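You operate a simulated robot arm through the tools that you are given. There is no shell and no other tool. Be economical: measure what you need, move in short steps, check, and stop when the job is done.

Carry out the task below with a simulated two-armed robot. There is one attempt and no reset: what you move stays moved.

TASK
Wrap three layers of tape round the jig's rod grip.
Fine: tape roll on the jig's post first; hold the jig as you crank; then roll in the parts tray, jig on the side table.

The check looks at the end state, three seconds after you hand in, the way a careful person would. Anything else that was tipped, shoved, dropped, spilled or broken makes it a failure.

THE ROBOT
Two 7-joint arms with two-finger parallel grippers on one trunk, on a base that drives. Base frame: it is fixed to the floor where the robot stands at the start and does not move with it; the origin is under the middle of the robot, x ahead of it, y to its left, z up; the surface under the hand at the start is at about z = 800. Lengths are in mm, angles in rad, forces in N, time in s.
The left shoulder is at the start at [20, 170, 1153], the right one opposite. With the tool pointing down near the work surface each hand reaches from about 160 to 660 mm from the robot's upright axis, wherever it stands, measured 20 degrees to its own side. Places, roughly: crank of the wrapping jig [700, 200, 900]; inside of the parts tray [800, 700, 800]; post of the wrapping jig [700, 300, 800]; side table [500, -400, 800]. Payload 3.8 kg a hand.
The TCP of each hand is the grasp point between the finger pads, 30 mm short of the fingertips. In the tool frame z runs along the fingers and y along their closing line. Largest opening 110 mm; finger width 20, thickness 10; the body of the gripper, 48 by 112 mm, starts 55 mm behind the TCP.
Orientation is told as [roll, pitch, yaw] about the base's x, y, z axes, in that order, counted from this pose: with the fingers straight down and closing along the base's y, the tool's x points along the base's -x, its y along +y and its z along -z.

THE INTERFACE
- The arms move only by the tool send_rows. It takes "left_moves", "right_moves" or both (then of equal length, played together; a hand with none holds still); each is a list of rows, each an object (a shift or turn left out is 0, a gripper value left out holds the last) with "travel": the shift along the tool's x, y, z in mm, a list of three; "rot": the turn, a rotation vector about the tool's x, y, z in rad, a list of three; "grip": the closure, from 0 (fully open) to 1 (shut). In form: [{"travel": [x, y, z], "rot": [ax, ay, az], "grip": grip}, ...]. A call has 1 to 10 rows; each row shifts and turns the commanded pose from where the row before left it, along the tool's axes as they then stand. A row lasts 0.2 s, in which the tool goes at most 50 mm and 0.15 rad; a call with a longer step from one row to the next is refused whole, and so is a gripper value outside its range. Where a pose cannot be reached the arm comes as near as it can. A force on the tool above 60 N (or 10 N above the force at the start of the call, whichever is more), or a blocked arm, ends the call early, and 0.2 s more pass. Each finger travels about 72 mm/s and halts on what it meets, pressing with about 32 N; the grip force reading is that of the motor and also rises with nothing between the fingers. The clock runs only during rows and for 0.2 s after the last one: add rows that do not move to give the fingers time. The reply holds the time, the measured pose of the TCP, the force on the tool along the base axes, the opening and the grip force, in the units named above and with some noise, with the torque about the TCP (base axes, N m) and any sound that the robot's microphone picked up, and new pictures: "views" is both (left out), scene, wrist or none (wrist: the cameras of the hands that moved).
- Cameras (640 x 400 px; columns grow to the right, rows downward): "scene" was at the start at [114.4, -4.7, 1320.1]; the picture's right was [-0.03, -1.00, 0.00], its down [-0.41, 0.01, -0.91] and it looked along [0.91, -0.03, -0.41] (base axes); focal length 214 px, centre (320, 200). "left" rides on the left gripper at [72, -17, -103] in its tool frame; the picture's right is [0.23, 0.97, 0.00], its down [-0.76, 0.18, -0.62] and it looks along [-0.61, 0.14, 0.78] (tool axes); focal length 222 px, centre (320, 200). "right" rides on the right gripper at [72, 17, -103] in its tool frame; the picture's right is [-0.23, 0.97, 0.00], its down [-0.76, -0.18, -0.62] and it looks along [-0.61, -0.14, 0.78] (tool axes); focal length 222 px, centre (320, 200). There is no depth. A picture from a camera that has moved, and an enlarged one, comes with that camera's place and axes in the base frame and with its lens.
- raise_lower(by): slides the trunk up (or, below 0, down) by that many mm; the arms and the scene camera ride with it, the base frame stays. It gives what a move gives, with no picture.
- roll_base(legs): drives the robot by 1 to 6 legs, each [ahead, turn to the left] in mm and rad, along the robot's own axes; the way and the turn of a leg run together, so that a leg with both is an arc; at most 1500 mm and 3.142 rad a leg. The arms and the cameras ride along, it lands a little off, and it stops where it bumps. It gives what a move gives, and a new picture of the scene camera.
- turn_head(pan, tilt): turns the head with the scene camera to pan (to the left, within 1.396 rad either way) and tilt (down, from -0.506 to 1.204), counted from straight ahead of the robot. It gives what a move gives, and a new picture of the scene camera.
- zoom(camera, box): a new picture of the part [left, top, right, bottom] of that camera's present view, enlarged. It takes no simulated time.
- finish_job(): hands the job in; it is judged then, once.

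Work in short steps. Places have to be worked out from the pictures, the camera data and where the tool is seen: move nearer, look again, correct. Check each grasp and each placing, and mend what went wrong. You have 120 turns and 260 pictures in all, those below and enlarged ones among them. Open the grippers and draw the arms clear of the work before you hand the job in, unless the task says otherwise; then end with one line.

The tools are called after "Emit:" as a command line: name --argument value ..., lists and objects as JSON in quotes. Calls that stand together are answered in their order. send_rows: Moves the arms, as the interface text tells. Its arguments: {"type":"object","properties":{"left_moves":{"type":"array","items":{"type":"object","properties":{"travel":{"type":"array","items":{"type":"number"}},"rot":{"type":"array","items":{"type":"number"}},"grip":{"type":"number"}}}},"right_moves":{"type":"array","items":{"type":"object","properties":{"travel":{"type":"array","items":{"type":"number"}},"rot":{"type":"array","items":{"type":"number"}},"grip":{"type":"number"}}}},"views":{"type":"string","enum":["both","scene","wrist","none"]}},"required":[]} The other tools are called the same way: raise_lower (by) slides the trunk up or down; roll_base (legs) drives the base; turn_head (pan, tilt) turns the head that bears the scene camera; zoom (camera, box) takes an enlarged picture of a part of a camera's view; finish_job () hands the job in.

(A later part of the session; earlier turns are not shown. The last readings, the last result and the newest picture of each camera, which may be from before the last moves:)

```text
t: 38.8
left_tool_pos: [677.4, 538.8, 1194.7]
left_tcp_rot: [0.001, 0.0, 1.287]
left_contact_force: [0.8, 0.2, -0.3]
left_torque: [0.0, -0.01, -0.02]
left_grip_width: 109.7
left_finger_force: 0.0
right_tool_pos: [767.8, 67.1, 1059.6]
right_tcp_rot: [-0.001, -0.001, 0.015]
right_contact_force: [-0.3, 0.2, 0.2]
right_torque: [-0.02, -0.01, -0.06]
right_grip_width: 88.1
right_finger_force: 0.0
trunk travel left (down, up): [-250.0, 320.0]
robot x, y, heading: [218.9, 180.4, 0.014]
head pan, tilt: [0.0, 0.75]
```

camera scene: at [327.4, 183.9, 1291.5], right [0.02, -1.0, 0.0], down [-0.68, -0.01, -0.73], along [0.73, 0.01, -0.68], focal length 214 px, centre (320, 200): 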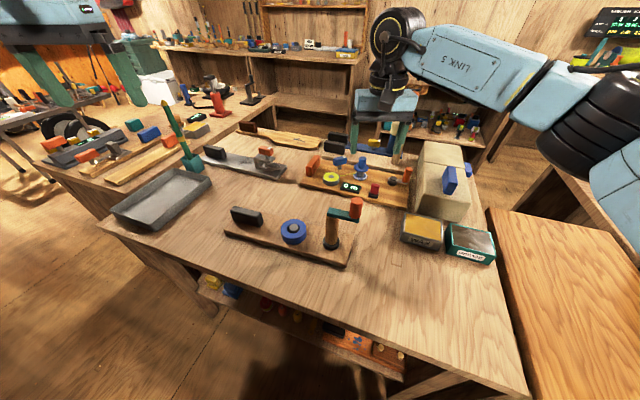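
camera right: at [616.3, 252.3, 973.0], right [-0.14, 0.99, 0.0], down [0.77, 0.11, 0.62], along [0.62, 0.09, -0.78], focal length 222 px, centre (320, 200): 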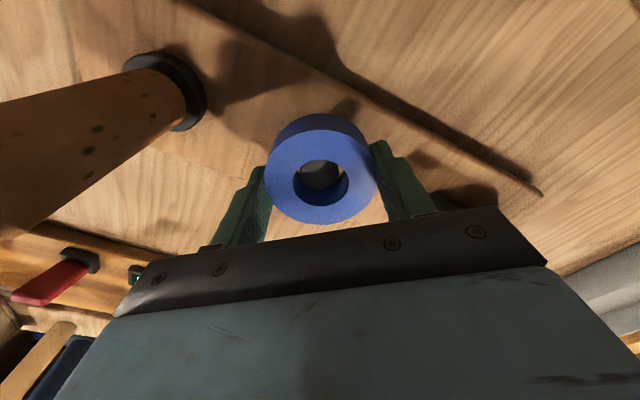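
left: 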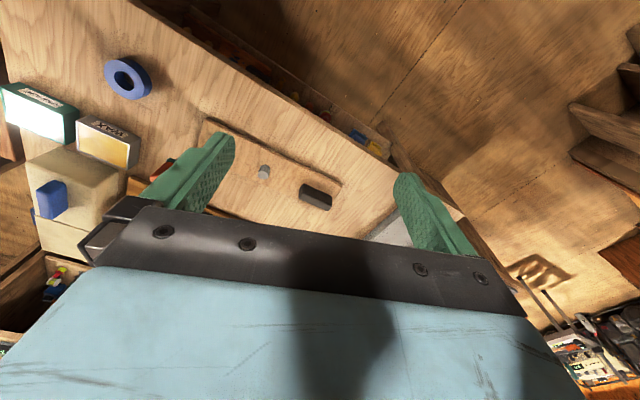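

Orientation reached. Moving above the handle to z≈960.

Emit:
send_rows --left_moves '[{"travel": [19.7, -17, 30]}, {"travel": [19.7, -17, 38]}, {"travel": [19.7, -17, 38]}, {"travel": [19.7, -17, 38]}, {"travel": [19.7, -17, 38]}, {"travel": [19.7, -17, 38]}, {"travel": [0, 0, 15]}, {"travel": [0, 0, 0]}]' --views "both"

Emit:
zoom --camera "scene" --box '[200, 160, 400, 285]'

```text
t: 40.6
left_tool_pos: [742.7, 396.2, 960.0]
left_tcp_rot: [0.001, -0.002, 1.283]
left_contact_force: [0.1, 0.0, -0.4]
left_torque: [-0.03, -0.05, 0.01]
left_grip_width: 109.9
left_finger_force: 0.1
right_tool_pos: [766.4, 66.1, 1060.8]
right_tcp_rot: [0.0, -0.001, 0.015]
right_contact_force: [-0.3, -0.3, -0.3]
right_torque: [0.02, 0.01, -0.02]
right_grip_width: 88.0
right_finger_force: 0.0
trunk travel left (down, up): [-250.0, 320.0]
robot x, y, heading: [218.4, 183.9, 0.017]
head pan, tilt: [0.0, 0.75]
camera scene: at [327.4, 183.7, 1291.5], right [0.02, -1.0, 0.0], down [-0.68, -0.01, -0.73], along [0.73, 0.01, -0.68], focal length 214 px, centre (320, 200)
camera left: at [736.5, 320.0, 1063.0], right [-1.0, 0.06, 0.0], down [0.04, 0.78, 0.62], along [0.04, 0.62, -0.78], focal length 222 px, centre (320, 200)
```

scene: 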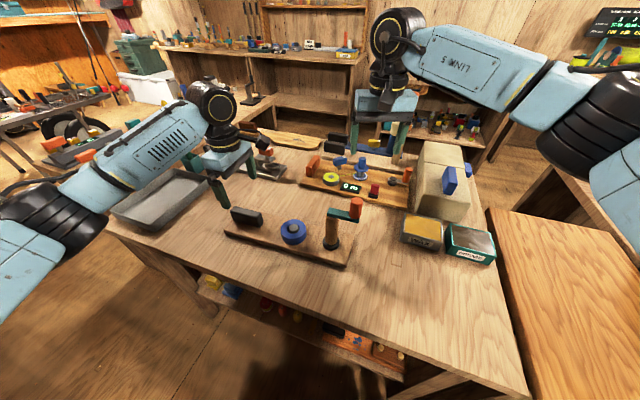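
left: 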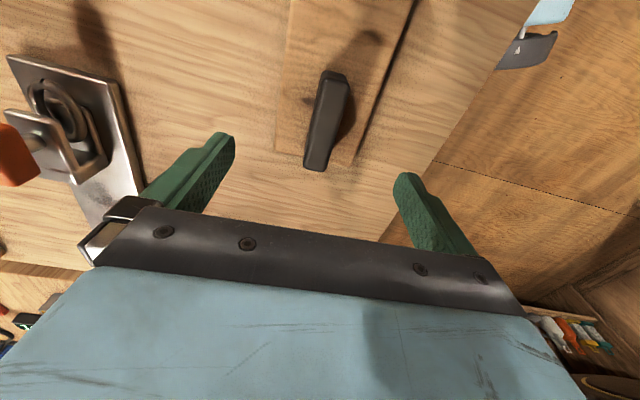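

```text
3.20 times, centred on (300, 222) of scene
camera zoom: at [327.4, 183.7, 1291.5], right [0.02, -1.0, 0.0], down [-0.68, -0.01, -0.73], along [0.73, 0.01, -0.68], focal length 686 px, centre (384, 128)
```

zoom: 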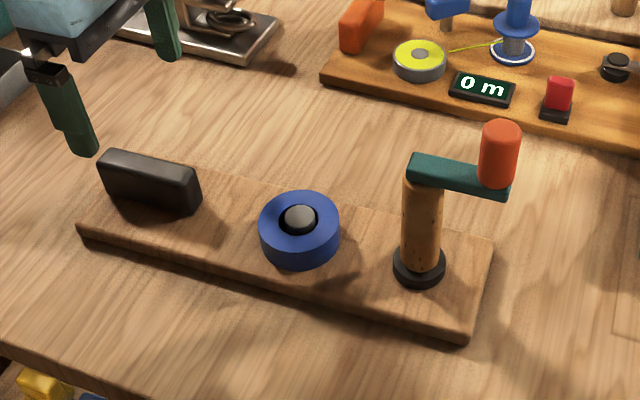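

The handle shows between the fingers. I'll zoom for its exact centre and angle.

Emit:
zoom --camera "left" --box '[240, 40, 400, 200]'

```text
2.50 times, centred on (320, 120) of left
camera zoom: at [736.5, 320.0, 1063.0], right [-1.0, 0.06, 0.0], down [0.04, 0.78, 0.62], along [0.04, 0.62, -0.78], focal length 555 px, centre (320, 400)
```

zoom: 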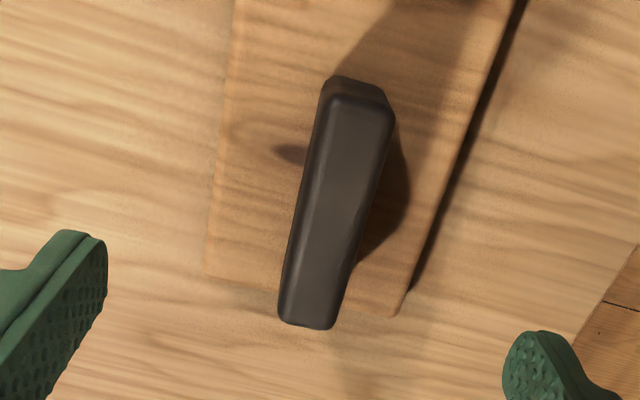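

The handle's top centre is about (738.5,402) and the angle matches. I'll correct by a few mm and descend to z≈855, then close gently.

Emit:
send_rows --left_moves '[{"travel": [-6, 5.5, 25]}, {"travel": [0, 0, 30]}, {"travel": [0, 0, 30]}, {"travel": [0, 0, 20]}, {"travel": [0, 0, 0]}, {"grip": 1.0}, {"grip": 1.0}, {"grip": 1.0}, {"grip": 1.0}]' --views "both"

Emit:
zoom --camera "scene" --box '[200, 160, 400, 285]'

```text
t: 42.6
left_tool_pos: [742.2, 403.1, 855.4]
left_tcp_rot: [0.001, 0.001, 1.283]
left_contact_force: [-0.9, 1.0, 0.8]
left_torque: [-0.04, 0.07, -0.41]
left_grip_width: 26.1
left_finger_force: 32.1
right_tool_pos: [767.1, 67.1, 1060.3]
right_tcp_rot: [0.002, 0.0, 0.015]
right_contact_force: [1.1, -0.4, 0.0]
right_torque: [-0.02, -0.03, 0.01]
right_grip_width: 87.8
right_finger_force: 0.0
trunk travel left (down, up): [-250.0, 320.0]
robot x, y, heading: [222.7, 180.2, 0.016]
head pan, tilt: [0.0, 0.75]
camera scene: at [327.3, 184.0, 1291.5], right [0.02, -1.0, 0.0], down [-0.68, -0.01, -0.73], along [0.73, 0.01, -0.68], focal length 214 px, centre (320, 200)
camera left: at [737.4, 327.2, 959.1], right [-1.0, 0.06, 0.0], down [0.05, 0.78, 0.62], along [0.04, 0.62, -0.78], focal length 222 px, centre (320, 200)
```

scene: 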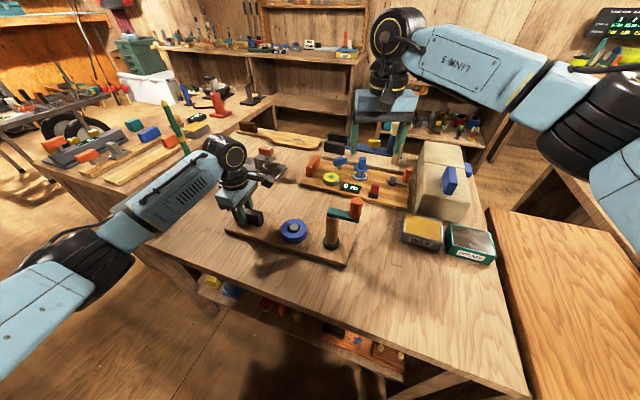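
left: 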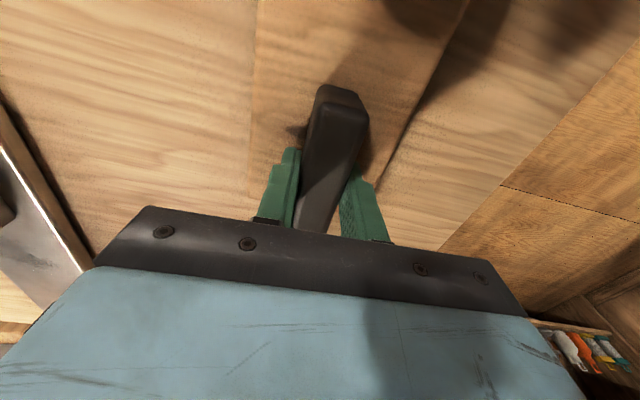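

```text
3.20 times, centred on (300, 222) of scene
camera zoom: at [327.3, 184.0, 1291.5], right [0.02, -1.0, 0.0], down [-0.68, -0.01, -0.73], along [0.73, 0.01, -0.68], focal length 686 px, centre (384, 128)
```

zoom: 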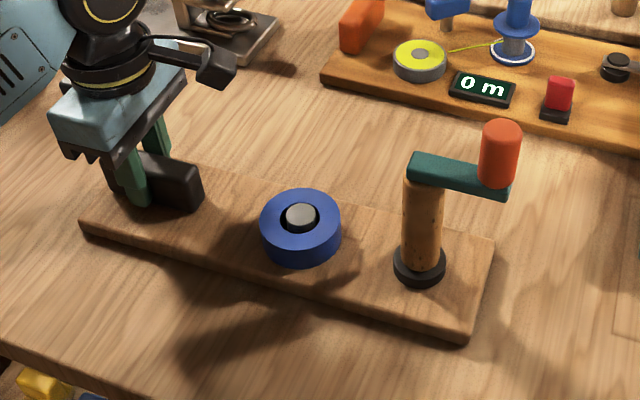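

The handle is held firmly (26 mm) and the jig is still in place. The knob is at (651,111), z 940–990, about the rod axis (669,158.5). Moving the right hand above the knob.

Emit:
send_rows --right_moves '[{"travel": [30, 11, 0]}, {"travel": [30, 11, 0]}, {"travel": [30, 11, 0]}, {"travel": [26, 11, 0]}, {"travel": [0, 0, 10]}, {"travel": [0, 0, 0]}]' --views "wrist"

Emit:
zoom --camera "right" --box '[220, 60, 420, 220]'

```text
t: 44.0
left_tool_pos: [742.8, 402.3, 855.9]
left_tcp_rot: [-0.001, -0.001, 1.283]
left_contact_force: [-0.8, 0.7, -0.1]
left_torque: [-0.1, 0.06, -0.43]
left_grip_width: 26.0
left_finger_force: 31.5
right_tool_pos: [651.7, 111.3, 1049.2]
right_tcp_rot: [-0.001, -0.001, 0.015]
right_contact_force: [0.3, 0.4, -0.3]
right_torque: [0.04, 0.0, 0.02]
right_grip_width: 88.2
right_finger_force: 0.0
trunk travel left (down, up): [-250.0, 320.0]
robot x, y, heading: [221.6, 181.5, 0.017]
head pan, tilt: [0.0, 0.75]
camera right: at [578.6, 128.2, 1153.0], right [0.21, 0.98, 0.0], down [0.76, -0.17, 0.62], along [0.61, -0.13, -0.78], focal length 222 px, centre (320, 200)
```

right: 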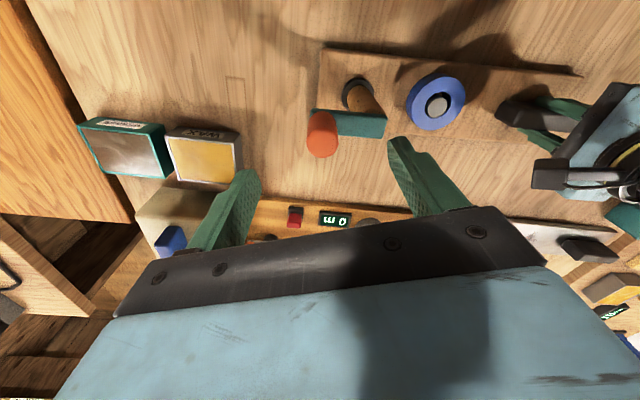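

```text
2.50 times, centred on (320, 140) of right
camera zoom: at [578.6, 128.2, 1153.0], right [0.21, 0.98, 0.0], down [0.76, -0.17, 0.62], along [0.61, -0.13, -0.78], focal length 555 px, centre (320, 350)
```

zoom: 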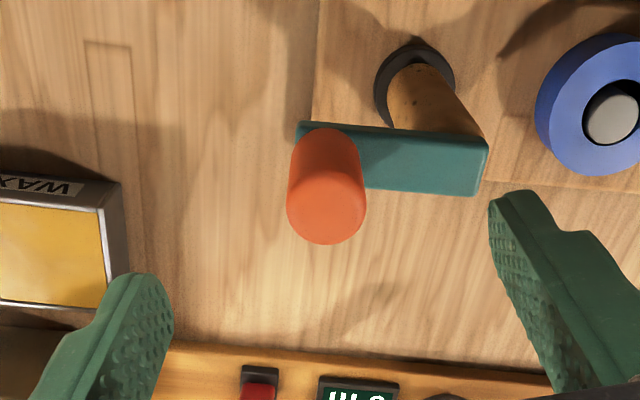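

The knob top is at (652,114.5), so I'll shift y by +2.5, descend to z≈977 with the fingertips above the arm, and grip.

Emit:
send_rows --right_moves '[{"travel": [0, 2.5, 20]}, {"travel": [0, 0, 25]}, {"travel": [0, 0, 20]}, {"travel": [0, 0, 7]}, {"travel": [0, 0, 0]}, {"grip": 1.0}, {"grip": 1.0}, {"grip": 1.0}, {"grip": 1.0}]' --views "both"

Emit:
zoom --camera "scene" --box '[200, 160, 400, 285]'

```text
t: 46.0
left_tool_pos: [742.5, 401.8, 855.8]
left_tcp_rot: [0.001, 0.0, 1.283]
left_contact_force: [-2.3, -4.2, -0.4]
left_torque: [0.39, -0.09, -0.14]
left_grip_width: 25.8
left_finger_force: 31.9
right_tool_pos: [650.5, 112.7, 977.8]
right_tcp_rot: [0.001, -0.002, 0.016]
right_contact_force: [1.9, 5.9, 0.5]
right_torque: [0.03, 0.01, 0.03]
right_grip_width: 24.6
right_finger_force: 32.2
trunk travel left (down, up): [-250.0, 320.0]
robot x, y, heading: [219.7, 182.9, 0.019]
head pan, tilt: [0.0, 0.75]
camera scene: at [327.4, 184.0, 1291.5], right [0.02, -1.0, 0.0], down [-0.68, -0.01, -0.73], along [0.73, 0.01, -0.68], focal length 214 px, centre (320, 200)
camera right: at [577.2, 128.6, 1082.1], right [0.21, 0.98, 0.0], down [0.76, -0.17, 0.62], along [0.61, -0.13, -0.78], focal length 222 px, centre (320, 200)
```

scene: 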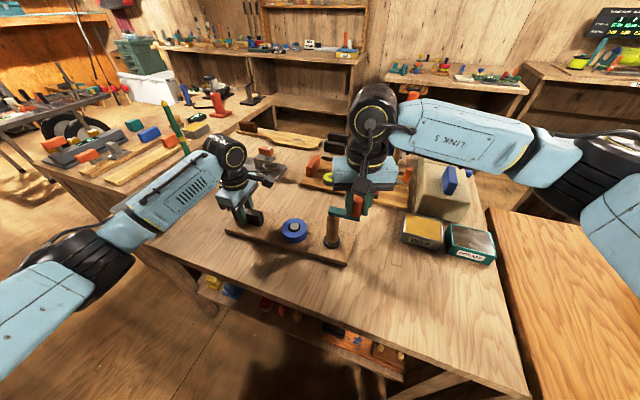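
right: 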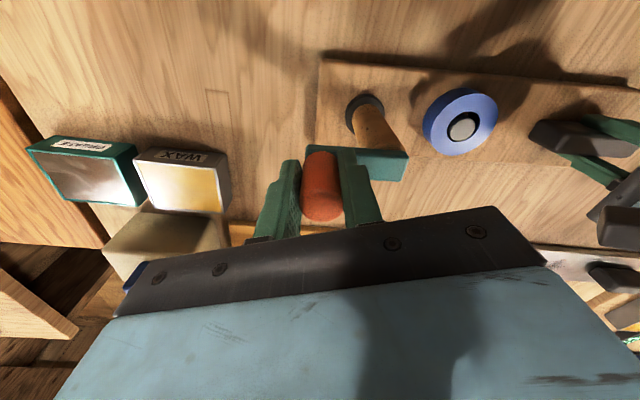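

```text
3.20 times, centred on (300, 222) of scene
camera zoom: at [327.4, 184.0, 1291.5], right [0.02, -1.0, 0.0], down [-0.68, -0.01, -0.73], along [0.73, 0.01, -0.68], focal length 686 px, centre (384, 128)
```

zoom: 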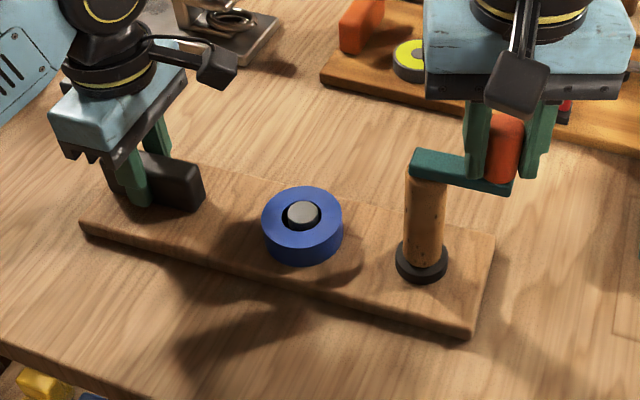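

The knob is gripped (24.6 mm). I'll try a short arc of three 18° steps round the axis and watch the forces.

Emit:
send_rows --right_moves '[{"travel": [-15.04, -3.75, 0]}, {"travel": [-15.46, 1.08, 0]}, {"travel": [-14.37, 5.81, 0]}]' --views "scene"

Emit:
zoom --camera "scene" --box '[200, 160, 400, 285]'

```text
t: 46.8
left_tool_pos: [741.6, 401.7, 855.4]
left_tcp_rot: [-0.002, -0.001, 1.284]
left_contact_force: [1.8, -9.5, 0.6]
left_torque: [0.62, 0.04, 0.76]
left_grip_width: 25.9
left_finger_force: 31.8
right_tool_pos: [693.3, 116.4, 977.9]
right_tcp_rot: [0.002, -0.003, 0.017]
right_contact_force: [-5.5, 8.2, 10.8]
right_torque: [0.07, 0.83, 0.06]
right_grip_width: 24.7
right_finger_force: 32.0
trunk travel left (down, up): [-250.0, 320.0]
robot x, y, heading: [221.9, 182.3, 0.015]
head pan, tilt: [0.0, 0.75]
camera scene: at [326.2, 184.1, 1291.7], right [0.02, -1.0, 0.0], down [-0.68, -0.01, -0.73], along [0.73, 0.01, -0.68], focal length 214 px, centre (320, 200)
```

scene: 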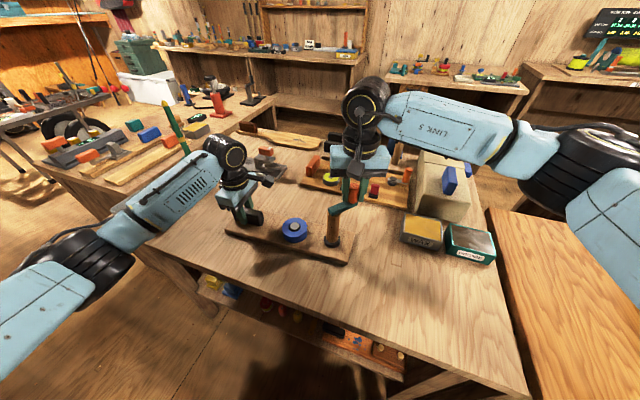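

```text
3.20 times, centred on (300, 222) of scene
camera zoom: at [326.2, 184.1, 1291.7], right [0.02, -1.0, 0.0], down [-0.68, -0.01, -0.73], along [0.73, 0.01, -0.68], focal length 686 px, centre (384, 128)
```

zoom: 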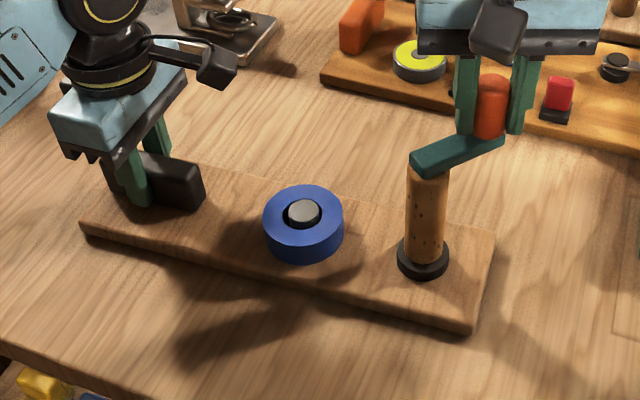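

The crank turns freely with low forces. Continuing the arc to half a turn.

Emit:
send_rows --right_moves '[{"travel": [-11.87, 10.5, 0]}, {"travel": [-8.21, 13.14, 0]}, {"travel": [-3.75, 15.04, 0]}, {"travel": [1.08, 15.46, 0]}, {"travel": [5.81, 14.37, 0]}, {"travel": [9.96, 11.87, 0]}, {"travel": [13.14, 8.21, 0]}]' --views "none"

Emit:
zoom --camera "scene" --box '[200, 160, 400, 285]'

```text
t: 48.4
left_tool_pos: [742.6, 401.7, 855.1]
left_tcp_rot: [-0.002, 0.002, 1.281]
left_contact_force: [-5.0, -13.3, 0.5]
left_torque: [0.84, 0.01, 0.04]
left_grip_width: 25.9
left_finger_force: 32.4
right_tool_pos: [686.6, 205.3, 977.5]
right_tcp_rot: [0.003, -0.001, 0.019]
right_contact_force: [9.4, 18.3, 13.9]
right_torque: [0.03, -0.85, 0.07]
right_grip_width: 24.6
right_finger_force: 31.9
trunk travel left (down, up): [-250.0, 320.0]
robot x, y, heading: [224.2, 184.2, 0.017]
head pan, tilt: [0.0, 0.75]
```

```text
3.20 times, centred on (300, 222) of scene
camera zoom: at [326.9, 184.7, 1291.5], right [0.02, -1.0, 0.0], down [-0.68, -0.01, -0.73], along [0.73, 0.01, -0.68], focal length 686 px, centre (384, 128)
```

zoom: 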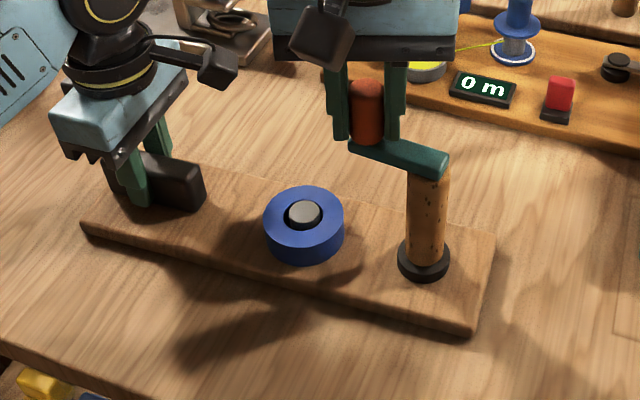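

Half a turn done with no tape visible yet. I'll shift the circle slightly toward +y and finish the first turn.

Emit:
send_rows --right_moves '[{"travel": [15.04, 4.75, 0]}, {"travel": [15.46, -0.5, 0]}, {"travel": [14.37, -5.81, 0]}, {"travel": [11.87, -9.96, 0]}, {"travel": [8.21, -13.14, 0]}, {"travel": [3.75, -15.04, 0]}, {"travel": [-1.08, -15.46, 0]}, {"travel": [-5.81, -14.37, 0]}, {"travel": [-9.96, -11.87, 0]}, {"travel": [-13.14, -8.21, 0]}]' --views "none"

Emit:
zoom --camera "scene" --box '[200, 160, 400, 285]'

```text
t: 50.6
left_tool_pos: [742.3, 403.6, 855.7]
left_tcp_rot: [0.0, -0.006, 1.288]
left_contact_force: [2.9, 6.7, -0.7]
left_torque: [0.2, -0.25, 0.67]
left_grip_width: 26.4
left_finger_force: 32.4
right_tool_pos: [652.6, 114.4, 977.7]
right_tcp_rot: [-0.001, -0.001, 0.016]
right_contact_force: [-3.1, -4.9, 2.5]
right_torque: [0.02, 0.36, -0.01]
right_grip_width: 24.7
right_finger_force: 32.1
trunk travel left (down, up): [-250.0, 320.0]
robot x, y, heading: [219.6, 184.7, 0.017]
head pan, tilt: [0.0, 0.75]
```

```text
3.20 times, centred on (300, 222) of scene
camera zoom: at [327.2, 184.2, 1291.5], right [0.02, -1.0, 0.0], down [-0.68, -0.01, -0.73], along [0.73, 0.01, -0.68], focal length 686 px, centre (384, 128)
```

zoom: 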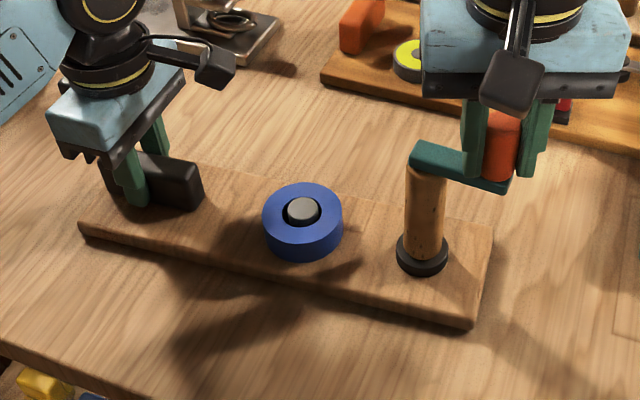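

One full turn counter-clockwise with no tape visible. I'll look closely at the rod and roll.

Emit:
zoom --camera "scene" --box '[275, 195, 365, 255]'

Emit:
zoom --camera "right" --box '[280, 60, 540, 220]'

```text
6.67 times, centred on (320, 225) of scene
camera zoom: at [327.2, 184.2, 1291.5], right [0.02, -1.0, 0.0], down [-0.68, -0.01, -0.73], along [0.73, 0.01, -0.68], focal length 1430 px, centre (320, 33)
```

zoom: 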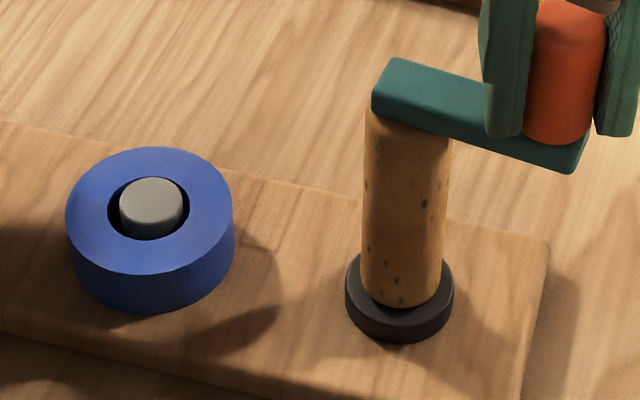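

```text
2.46 times, centred on (410, 140) of right
camera zoom: at [579.1, 130.7, 1081.3], right [0.21, 0.98, 0.0], down [0.76, -0.16, 0.62], along [0.61, -0.13, -0.78], focal length 547 px, centre (98, 348)
```

zoom: 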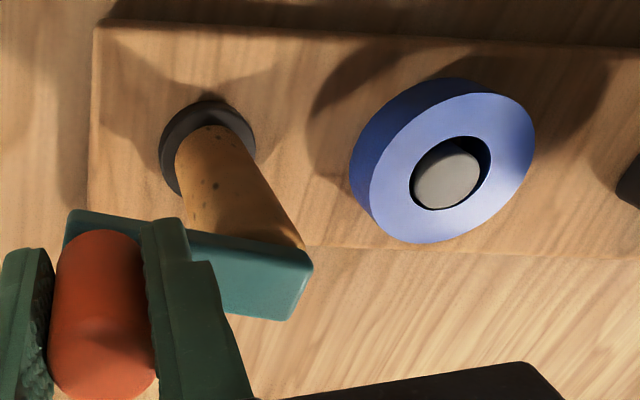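

No tape yet, but I may be just short of a full turn. I'll go another 54° the same way and check.

Emit:
send_rows --right_moves '[{"travel": [-15.04, -3.75, 0]}, {"travel": [-15.46, 1.08, 0]}, {"travel": [-14.37, 5.81, 0]}]' --views "none"

Emit:
zoom --camera "scene" --box '[275, 195, 365, 255]'

```text
t: 51.4
left_tool_pos: [742.4, 401.4, 855.4]
left_tcp_rot: [0.001, 0.004, 1.284]
left_contact_force: [0.3, 0.8, 1.5]
left_torque: [0.0, 0.17, 0.23]
left_grip_width: 25.9
left_finger_force: 31.8
right_tool_pos: [694.6, 117.4, 978.9]
right_tcp_rot: [0.0, 0.001, 0.018]
right_contact_force: [-1.6, -0.6, 0.2]
right_torque: [-0.42, 0.06, 0.0]
right_grip_width: 24.4
right_finger_force: 31.6
trunk travel left (down, up): [-250.0, 320.0]
robot x, y, heading: [222.5, 187.8, 0.015]
head pan, tilt: [0.0, 0.75]
```

```text
6.67 times, centred on (320, 225) of scene
camera zoom: at [327.3, 183.9, 1291.5], right [0.02, -1.0, 0.0], down [-0.68, -0.01, -0.73], along [0.73, 0.01, -0.68], focal length 1430 px, centre (320, 33)
```

zoom: 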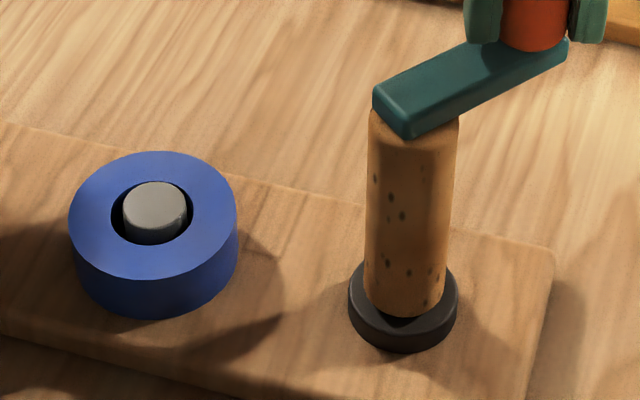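

The rod turns with the crank but no tape comes on this way. I'll try clockwise in 30° steps and watch for tape.

Emit:
send_rows --right_moves '[{"travel": [25.13, -6.27, 0]}, {"travel": [24.9, 7.14, 0]}, {"travel": [17.99, 18.63, 0]}, {"travel": [6.27, 25.13, 0]}, {"travel": [-7.14, 24.9, 0]}, {"travel": [-18.63, 17.99, 0]}, {"travel": [-25.13, 6.27, 0]}, {"travel": [-24.9, -7.14, 0]}, {"travel": [-17.99, -18.63, 0]}]' --views "none"

Emit:
zoom --camera "scene" --box '[275, 195, 365, 255]'

```text
t: 53.4
left_tool_pos: [742.2, 400.6, 854.1]
left_tcp_rot: [0.0, 0.001, 1.285]
left_contact_force: [-0.9, -2.5, 2.0]
left_torque: [-0.49, -0.01, -0.16]
left_grip_width: 26.0
left_finger_force: 32.0
right_tool_pos: [713.4, 185.4, 978.9]
right_tcp_rot: [0.003, -0.001, 0.018]
right_contact_force: [1.2, 1.8, -2.6]
right_torque: [0.03, -0.09, 0.01]
right_grip_width: 24.5
right_finger_force: 32.0
trunk travel left (down, up): [-250.0, 320.0]
robot x, y, heading: [225.2, 185.2, 0.02]
head pan, tilt: [0.0, 0.75]
```

```text
6.67 times, centred on (320, 225) of scene
camera zoom: at [327.7, 183.4, 1291.5], right [0.02, -1.0, 0.0], down [-0.68, -0.01, -0.73], along [0.73, 0.01, -0.68], focal length 1430 px, centre (320, 33)
```

zoom: 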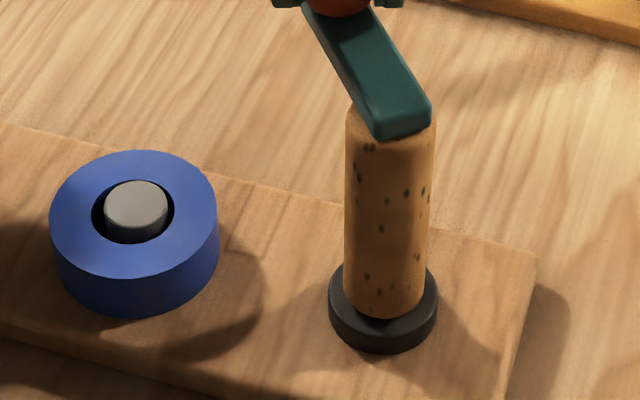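

No tape yet after 270° clockwise, and the jig slid about 6 mm in my left grip, though forces are small. Continuing clockwise.

Emit:
send_rows --right_moves '[{"travel": [-6.27, -25.13, 0]}, {"travel": [7.14, -24.9, 0]}, {"travel": [18.63, -17.99, 0]}, {"travel": [25.13, -6.27, 0]}, {"travel": [24.9, 7.14, 0]}, {"travel": [17.99, 18.63, 0]}, {"travel": [6.27, 25.13, 0]}, {"travel": [-7.14, 24.9, 0]}, {"travel": [-18.63, 17.99, 0]}, {"travel": [-25.13, 6.27, 0]}]' --views "none"

Emit:
zoom --camera "scene" --box '[230, 170, 390, 270]'

```text
t: 55.6
left_tool_pos: [743.9, 400.4, 855.5]
left_tcp_rot: [0.0, 0.004, 1.281]
left_contact_force: [1.4, -4.8, -0.5]
left_torque: [0.4, -0.2, 0.75]
left_grip_width: 26.4
left_finger_force: 32.2
right_tool_pos: [672.2, 210.1, 977.2]
right_tcp_rot: [0.0, 0.001, 0.017]
right_contact_force: [-1.5, 6.4, 0.1]
right_torque: [0.11, 0.3, 0.02]
right_grip_width: 24.6
right_finger_force: 32.0
trunk travel left (down, up): [-250.0, 320.0]
robot x, y, heading: [223.0, 184.6, 0.013]
head pan, tilt: [0.0, 0.75]
```

```text
4.00 times, centred on (310, 220) of scene
camera zoom: at [327.6, 184.0, 1291.5], right [0.02, -1.0, 0.0], down [-0.68, -0.01, -0.73], along [0.73, 0.01, -0.68], focal length 858 px, centre (360, 120)
```

zoom: 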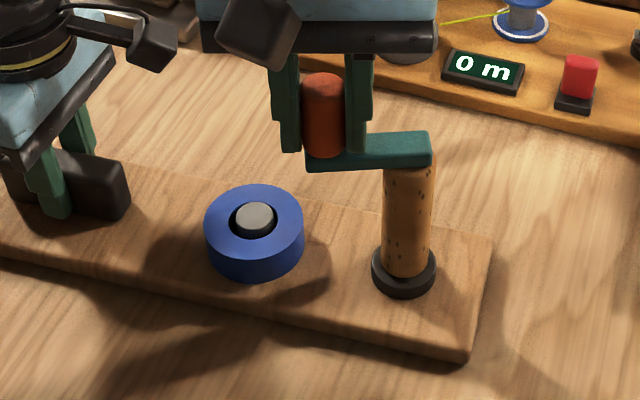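

Net is now about 0.4 turn clockwise, with nothing showing. Continuing clockwise another 300° to get past a full net turn.

Emit:
send_rows --right_moves '[{"travel": [-24.9, -7.14, 0]}, {"travel": [-17.99, -18.63, 0]}, {"travel": [-6.27, -25.13, 0]}, {"travel": [7.14, -24.9, 0]}, {"travel": [18.63, -17.99, 0]}, {"travel": [25.13, -6.27, 0]}, {"travel": [24.9, 7.14, 0]}, {"travel": [17.99, 18.63, 0]}, {"travel": [6.27, 25.13, 0]}, {"travel": [-7.14, 24.9, 0]}]' --views "none"

Emit:
zoom --camera "scene" --box '[230, 170, 390, 270]'

```text
t: 57.8
left_tool_pos: [742.9, 402.7, 855.3]
left_tcp_rot: [0.001, 0.0, 1.288]
left_contact_force: [3.9, 3.0, 0.0]
left_torque: [0.5, -0.3, 0.76]
left_grip_width: 26.0
left_finger_force: 31.9
right_tool_pos: [624.4, 187.1, 977.0]
right_tcp_rot: [-0.002, -0.001, 0.019]
right_contact_force: [-5.0, 1.4, 7.4]
right_torque: [-0.33, 0.01, -0.02]
right_grip_width: 24.6
right_finger_force: 32.1
trunk travel left (down, up): [-250.0, 320.0]
robot x, y, heading: [223.1, 183.5, 0.017]
head pan, tilt: [0.0, 0.75]
```

```text
4.00 times, centred on (310, 220) of scene
camera zoom: at [327.0, 184.6, 1291.6], right [0.02, -1.0, 0.0], down [-0.68, -0.01, -0.73], along [0.73, 0.01, -0.68], focal length 858 px, centre (360, 120)
```

zoom: 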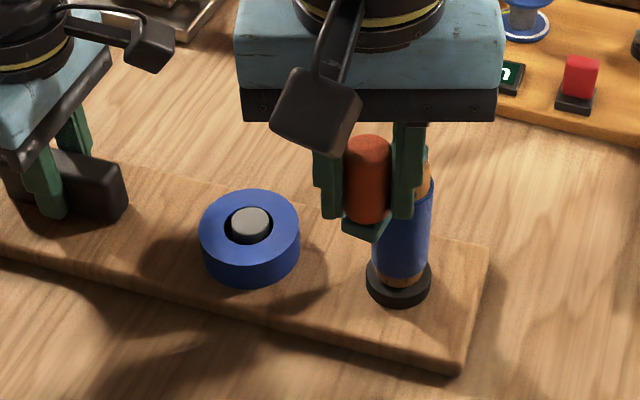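

Blue tape has appeared on the rod, so clockwise is the wrapping direction, with net about 1.27 turns. I'll continue clockwise toward about 3.2 net turns.

Emit:
send_rows --right_moves '[{"travel": [-18.63, 17.99, 0]}, {"travel": [-25.13, 6.27, 0]}, {"travel": [-24.9, -7.14, 0]}, {"travel": [-17.99, -18.63, 0]}, {"travel": [-6.27, -25.13, 0]}, {"travel": [7.14, -24.9, 0]}, {"travel": [18.63, -17.99, 0]}, {"travel": [25.13, -6.27, 0]}, {"travel": [24.9, 7.14, 0]}, {"travel": [17.99, 18.63, 0]}]' --views "none"

Emit:
zoom --camera "scene" --box '[230, 170, 390, 270]'

```text
t: 60.0
left_tool_pos: [742.8, 404.7, 854.9]
left_tcp_rot: [0.003, -0.001, 1.289]
left_contact_force: [-1.0, 4.7, 2.2]
left_torque: [0.01, 0.03, -0.28]
left_grip_width: 25.9
left_finger_force: 32.4
right_tool_pos: [628.6, 135.5, 979.7]
right_tcp_rot: [-0.002, 0.0, 0.015]
right_contact_force: [-0.1, -2.1, 0.8]
right_torque: [0.05, -0.37, -0.01]
right_grip_width: 24.6
right_finger_force: 32.3
trunk travel left (down, up): [-250.0, 320.0]
robot x, y, heading: [221.1, 184.0, 0.018]
head pan, tilt: [0.0, 0.75]
```

```text
4.00 times, centred on (310, 220) of scene
camera zoom: at [327.3, 184.3, 1291.6], right [0.02, -1.0, 0.0], down [-0.68, -0.01, -0.73], along [0.73, 0.01, -0.68], focal length 858 px, centre (360, 120)
```

zoom: 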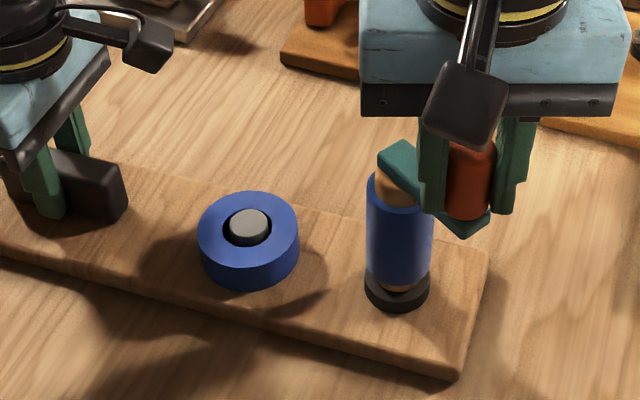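

The tape is visibly thicker, at net about 2.1 turns. Next ten steps bring it to about 2.93.

Emit:
send_rows --right_moves '[{"travel": [6.27, 25.13, 0]}, {"travel": [-7.14, 24.9, 0]}, {"travel": [-18.63, 17.99, 0]}, {"travel": [-25.13, 6.27, 0]}, {"travel": [-24.9, -7.14, 0]}, {"travel": [-17.99, -18.63, 0]}, {"travel": [-6.27, -25.13, 0]}, {"travel": [7.14, -24.9, 0]}, {"travel": [18.63, -17.99, 0]}, {"travel": [25.13, -6.27, 0]}]' --views "none"

Emit:
zoom --camera "scene" --box '[230, 170, 390, 270]'

```text
t: 62.2
left_tool_pos: [742.1, 398.9, 856.4]
left_tcp_rot: [-0.001, 0.005, 1.278]
left_contact_force: [-1.5, -17.6, 4.5]
left_torque: [0.52, 0.05, 0.7]
left_grip_width: 25.9
left_finger_force: 32.7
right_tool_pos: [669.2, 109.1, 979.0]
right_tcp_rot: [0.002, -0.001, 0.019]
right_contact_force: [1.8, 18.3, -5.4]
right_torque: [-0.32, 0.16, 0.03]
right_grip_width: 24.4
right_finger_force: 31.8
trunk travel left (down, up): [-250.0, 320.0]
robot x, y, heading: [222.4, 181.7, 0.017]
head pan, tilt: [0.0, 0.75]
```

```text
4.00 times, centred on (310, 220) of scene
camera zoom: at [327.3, 183.7, 1291.5], right [0.02, -1.0, 0.0], down [-0.68, -0.01, -0.73], along [0.73, 0.01, -0.68], focal length 858 px, centre (360, 120)
```

zoom: 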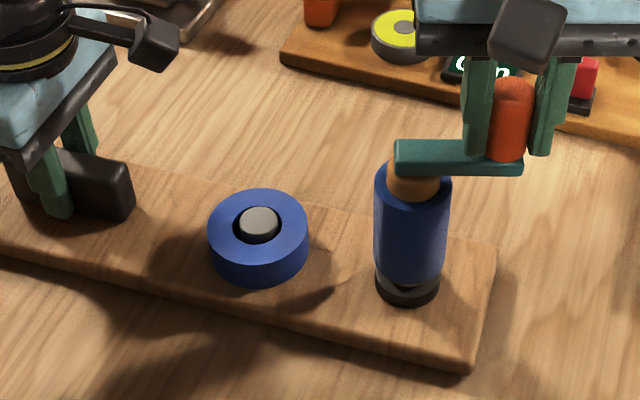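

The tape is thicker again, with the knob about 20° short of three full net turns. I'll finish with a 42° nudge to reach about 3.06 turns, then hold.

Emit:
send_rows --right_moves '[{"travel": [17.77, 4.5, 0]}, {"travel": [15.18, 10.05, 0]}, {"travel": [0, 0, 0]}]' --views "none"

Emit:
zoom --camera "scene" --box '[230, 170, 390, 270]'

```text
t: 63.0
left_tool_pos: [742.6, 403.7, 855.5]
left_tcp_rot: [0.002, -0.001, 1.286]
left_contact_force: [-1.3, 0.7, 0.3]
left_torque: [-0.67, 0.31, -0.79]
left_grip_width: 25.7
left_finger_force: 32.4
right_tool_pos: [637.2, 123.9, 978.0]
right_tcp_rot: [-0.001, -0.003, 0.013]
right_contact_force: [-0.4, -2.6, 2.0]
right_torque: [0.07, -0.31, 0.0]
right_grip_width: 24.2
right_finger_force: 31.7
trunk travel left (down, up): [-250.0, 320.0]
robot x, y, heading: [224.4, 183.1, 0.018]
head pan, tilt: [0.0, 0.75]
```

```text
4.00 times, centred on (310, 220) of scene
camera zoom: at [327.1, 183.9, 1291.6], right [0.02, -1.0, 0.0], down [-0.68, -0.01, -0.73], along [0.73, 0.01, -0.68], focal length 858 px, centre (360, 120)
```

zoom: 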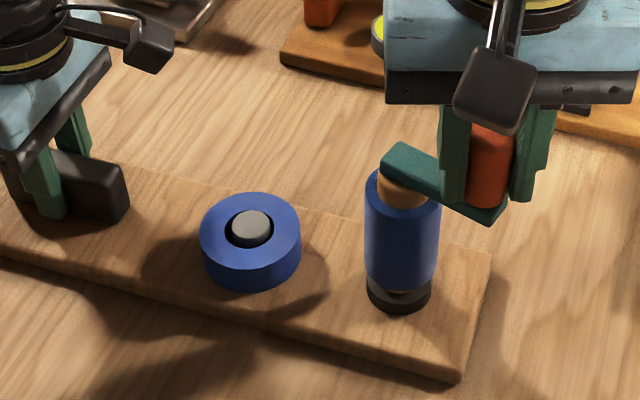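

The knob is now about 20° past three net turns and the wrap is thick and even. I'll release the knob with the right hand and lift straight up.

Emit:
send_rows --right_moves '[{"grip": 0.5}, {"grip": 0.5}, {"travel": [0, 0, -10]}, {"travel": [0, 0, -30]}, {"travel": [0, 0, -40]}, {"travel": [0, 0, -40]}, {"travel": [0, -40, -20]}, {"travel": [0, -45, 0]}, {"travel": [0, -45, 0]}, {"travel": [0, -40, 0]}]' --views "scene"

Emit:
zoom --camera "scene" --box '[230, 170, 390, 270]'

```text
t: 65.2
left_tool_pos: [743.0, 402.0, 856.3]
left_tcp_rot: [0.0, 0.0, 1.285]
left_contact_force: [-0.4, 0.0, -0.9]
left_torque: [0.62, -0.17, -0.01]
left_grip_width: 26.0
left_finger_force: 31.9
right_tool_pos: [642.0, -46.6, 1117.1]
right_tcp_rot: [-0.001, -0.001, 0.016]
right_contact_force: [-0.2, -0.6, 0.9]
right_torque: [0.04, 0.01, -0.01]
right_grip_width: 55.1
right_finger_force: 0.1
trunk travel left (down, up): [-250.0, 320.0]
robot x, y, heading: [217.9, 181.0, 0.015]
head pan, tilt: [0.0, 0.75]
camera scene: at [327.4, 183.3, 1291.5], right [0.02, -1.0, 0.0], down [-0.68, -0.01, -0.73], along [0.73, 0.01, -0.68], focal length 214 px, centre (320, 200)
```

scene: 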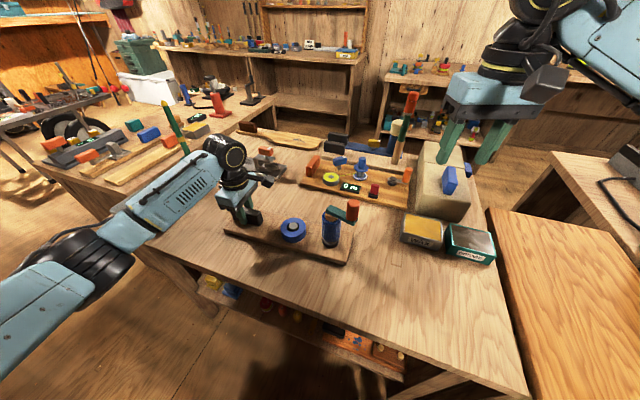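

```text
4.00 times, centred on (310, 220) of scene
camera zoom: at [327.4, 183.3, 1291.5], right [0.02, -1.0, 0.0], down [-0.68, -0.01, -0.73], along [0.73, 0.01, -0.68], focal length 858 px, centre (360, 120)
```

zoom: 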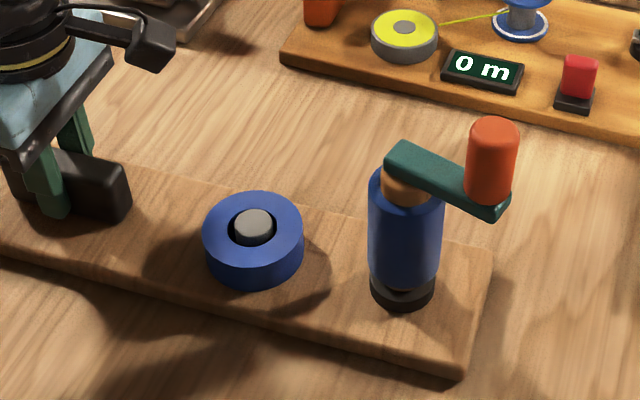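

Wrap looks good. I'll release the handle with the left hand and rise straight up.

Emit:
send_rows --left_moves '[{"grip": 0.0}, {"grip": 0.0}, {"grip": 0.0}, {"travel": [0, 0, -15]}, {"travel": [0, 0, -40]}, {"travel": [0, 0, -45]}, {"travel": [0, 0, -45]}, {"travel": [0, 0, -45]}, {"travel": [0, 0, 0]}]' --views "none"

Emit:
send_rows --left_moves '[{"rot": [0, 0, 0.1428]}, {"rot": [0, 0, 0.1428]}, {"rot": [0, 0, 0.1428]}, {"rot": [0, 0, 0.1428]}, {"rot": [0, 0, 0.1428]}, {"rot": [0, 0, 0.1428]}, {"rot": [0, 0, 0.1428]}, {"rot": [0, 0, 0.1428]}, {"rot": [0, 0, 0.1428]}, {"travel": [0, 0, 0]}]' --views "scene"

Emit:
zoom --camera "scene" --box '[200, 160, 400, 285]'

```text
t: 67.2
left_tool_pos: [742.8, 398.5, 1048.2]
left_tcp_rot: [0.001, 0.001, 1.285]
left_contact_force: [-0.8, -0.2, 0.3]
left_torque: [0.0, -0.04, -0.02]
left_grip_width: 110.1
left_finger_force: 0.2
right_tool_pos: [643.4, -46.2, 1116.3]
right_tcp_rot: [0.0, 0.0, 0.016]
right_contact_force: [0.2, -0.3, -0.1]
right_torque: [0.0, 0.0, 0.03]
right_grip_width: 54.8
right_finger_force: 0.1
trunk travel left (down, up): [-250.0, 320.0]
robot x, y, heading: [218.8, 183.3, 0.014]
head pan, tilt: [0.0, 0.75]
```

```text
t: 69.4
left_tool_pos: [740.5, 404.3, 1045.9]
left_tcp_rot: [-0.001, 0.001, -0.003]
left_contact_force: [-0.8, -0.2, 0.0]
left_torque: [0.01, 0.0, -0.01]
left_grip_width: 110.0
left_finger_force: 0.1
right_tool_pos: [642.5, -47.8, 1117.4]
right_tcp_rot: [0.001, 0.0, 0.016]
right_contact_force: [0.1, 0.2, -0.1]
right_torque: [-0.01, -0.01, -0.01]
right_grip_width: 55.1
right_finger_force: 0.0
trunk travel left (down, up): [-250.0, 320.0]
robot x, y, heading: [218.5, 181.5, 0.019]
head pan, tilt: [0.0, 0.75]
camera scene: at [327.3, 183.9, 1291.5], right [0.02, -1.0, 0.0], down [-0.68, -0.01, -0.73], along [0.73, 0.01, -0.68], focal length 214 px, centre (320, 200)
```

scene: 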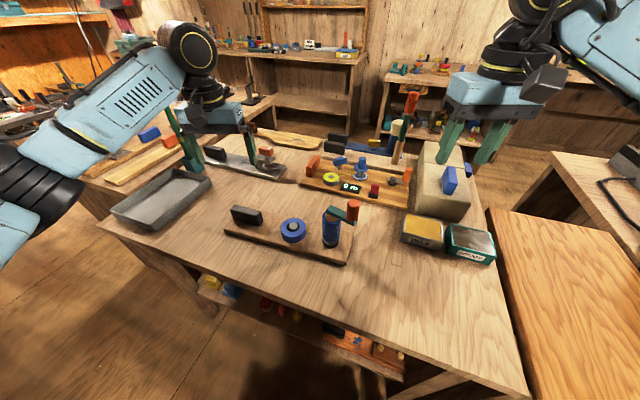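

```text
3.20 times, centred on (300, 222) of scene
camera zoom: at [327.3, 183.9, 1291.5], right [0.02, -1.0, 0.0], down [-0.68, -0.01, -0.73], along [0.73, 0.01, -0.68], focal length 686 px, centre (384, 128)
```

zoom: 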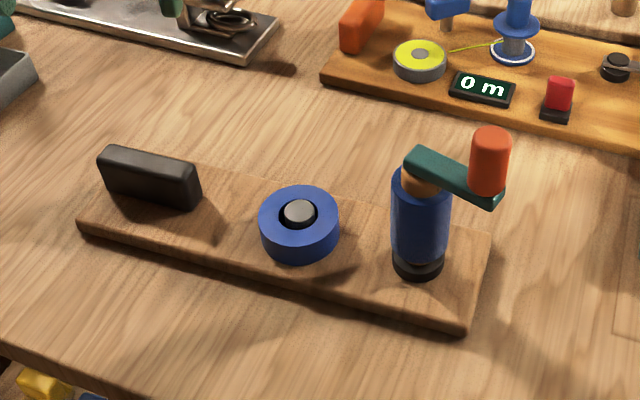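

Jig undisturbed. Moving the left hand over the roll at about (698,261).

Emit:
send_rows --left_moves '[{"travel": [11, -30, 0]}, {"travel": [11, -37, 0]}, {"travel": [11, -37, 0]}, {"travel": [10, -37, 0]}, {"travel": [0, 0, 40]}, {"travel": [0, 0, 45]}, {"travel": [0, 0, 0]}]' --views "wrist"

Emit:
zoom --camera "left" --box '[220, 60, 420, 220]'

```text
t: 71.0
left_tool_pos: [700.1, 263.9, 958.9]
left_tcp_rot: [0.0, -0.001, 0.002]
left_contact_force: [-0.2, 0.3, -0.2]
left_torque: [0.01, 0.02, -0.01]
left_grip_width: 109.8
left_finger_force: 0.0
right_tool_pos: [641.2, -47.0, 1118.0]
right_tcp_rot: [-0.001, 0.0, 0.016]
right_contact_force: [0.3, 0.2, 0.4]
right_torque: [0.01, 0.0, 0.01]
right_grip_width: 55.2
right_finger_force: 0.1
trunk travel left (down, up): [-250.0, 320.0]
robot x, y, heading: [223.8, 182.9, 0.017]
head pan, tilt: [0.0, 0.75]
camera left: at [626.2, 246.5, 1062.7], right [-0.23, 0.97, 0.0], down [0.76, 0.18, 0.62], along [0.61, 0.14, -0.78], focal length 222 px, centre (320, 200)
```

left: 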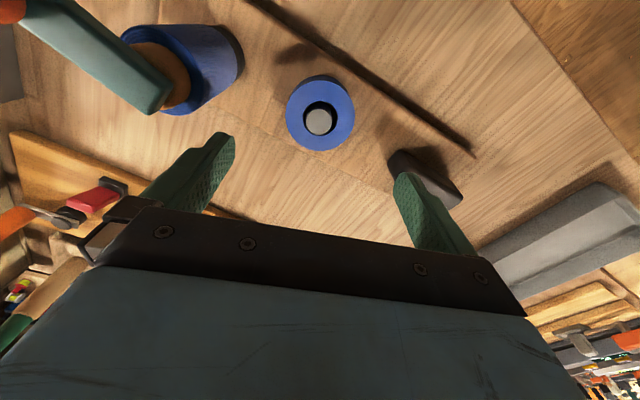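

```text
2.50 times, centred on (320, 140) of left
camera zoom: at [626.2, 246.5, 1062.7], right [-0.23, 0.97, 0.0], down [0.76, 0.18, 0.62], along [0.61, 0.14, -0.78], focal length 555 px, centre (320, 350)
```

zoom: 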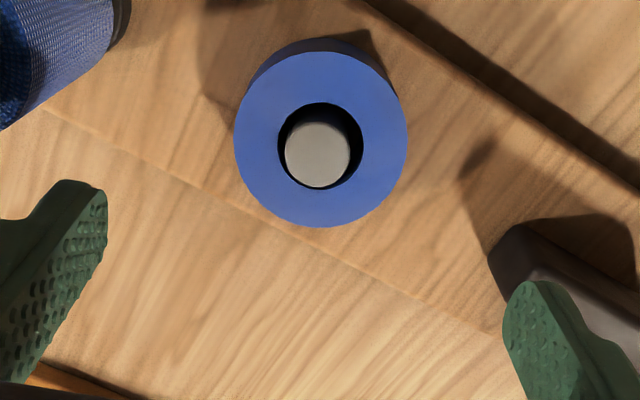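

Roll centre is (698.6,262.6), aligned within 1 mm. Descend to z≈853 and grip.

Emit:
send_rows --left_moves '[{"travel": [0, -1, 35]}, {"travel": [0, 0, 40]}, {"travel": [0, 0, 20]}, {"travel": [0, 0, 11]}, {"travel": [0, 0, 0]}, {"grip": 1.0}, {"grip": 1.0}, {"grip": 1.0}, {"grip": 1.0}]' --views "none"

Emit:
zoom --camera "scene" --box '[200, 160, 400, 285]'

```text
t: 73.0
left_tool_pos: [697.6, 262.9, 855.5]
left_tcp_rot: [0.001, -0.002, -0.001]
left_contact_force: [0.0, -0.4, -0.1]
left_torque: [-0.01, 0.01, 0.01]
left_grip_width: 66.5
left_finger_force: 31.6
right_tool_pos: [642.4, -47.9, 1117.0]
right_tcp_rot: [0.001, 0.0, 0.015]
right_contact_force: [-0.6, -0.4, 0.5]
right_torque: [0.04, -0.02, 0.05]
right_grip_width: 54.8
right_finger_force: 0.0
trunk travel left (down, up): [-250.0, 320.0]
robot x, y, heading: [221.4, 183.2, 0.013]
head pan, tilt: [0.0, 0.75]
```

```text
3.20 times, centred on (300, 222) of scene
camera zoom: at [327.3, 183.9, 1291.5], right [0.02, -1.0, 0.0], down [-0.68, -0.01, -0.73], along [0.73, 0.01, -0.68], focal length 686 px, centre (384, 128)
```

zoom: 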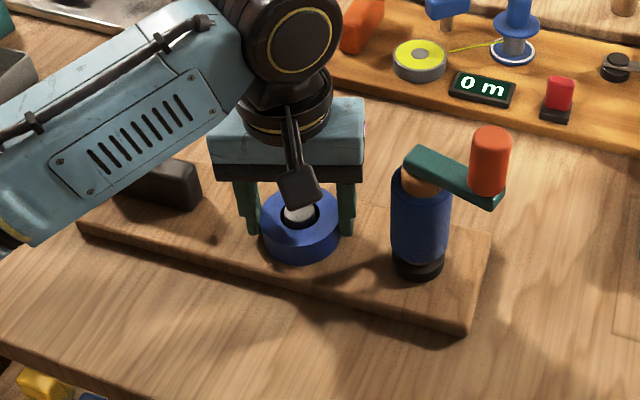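

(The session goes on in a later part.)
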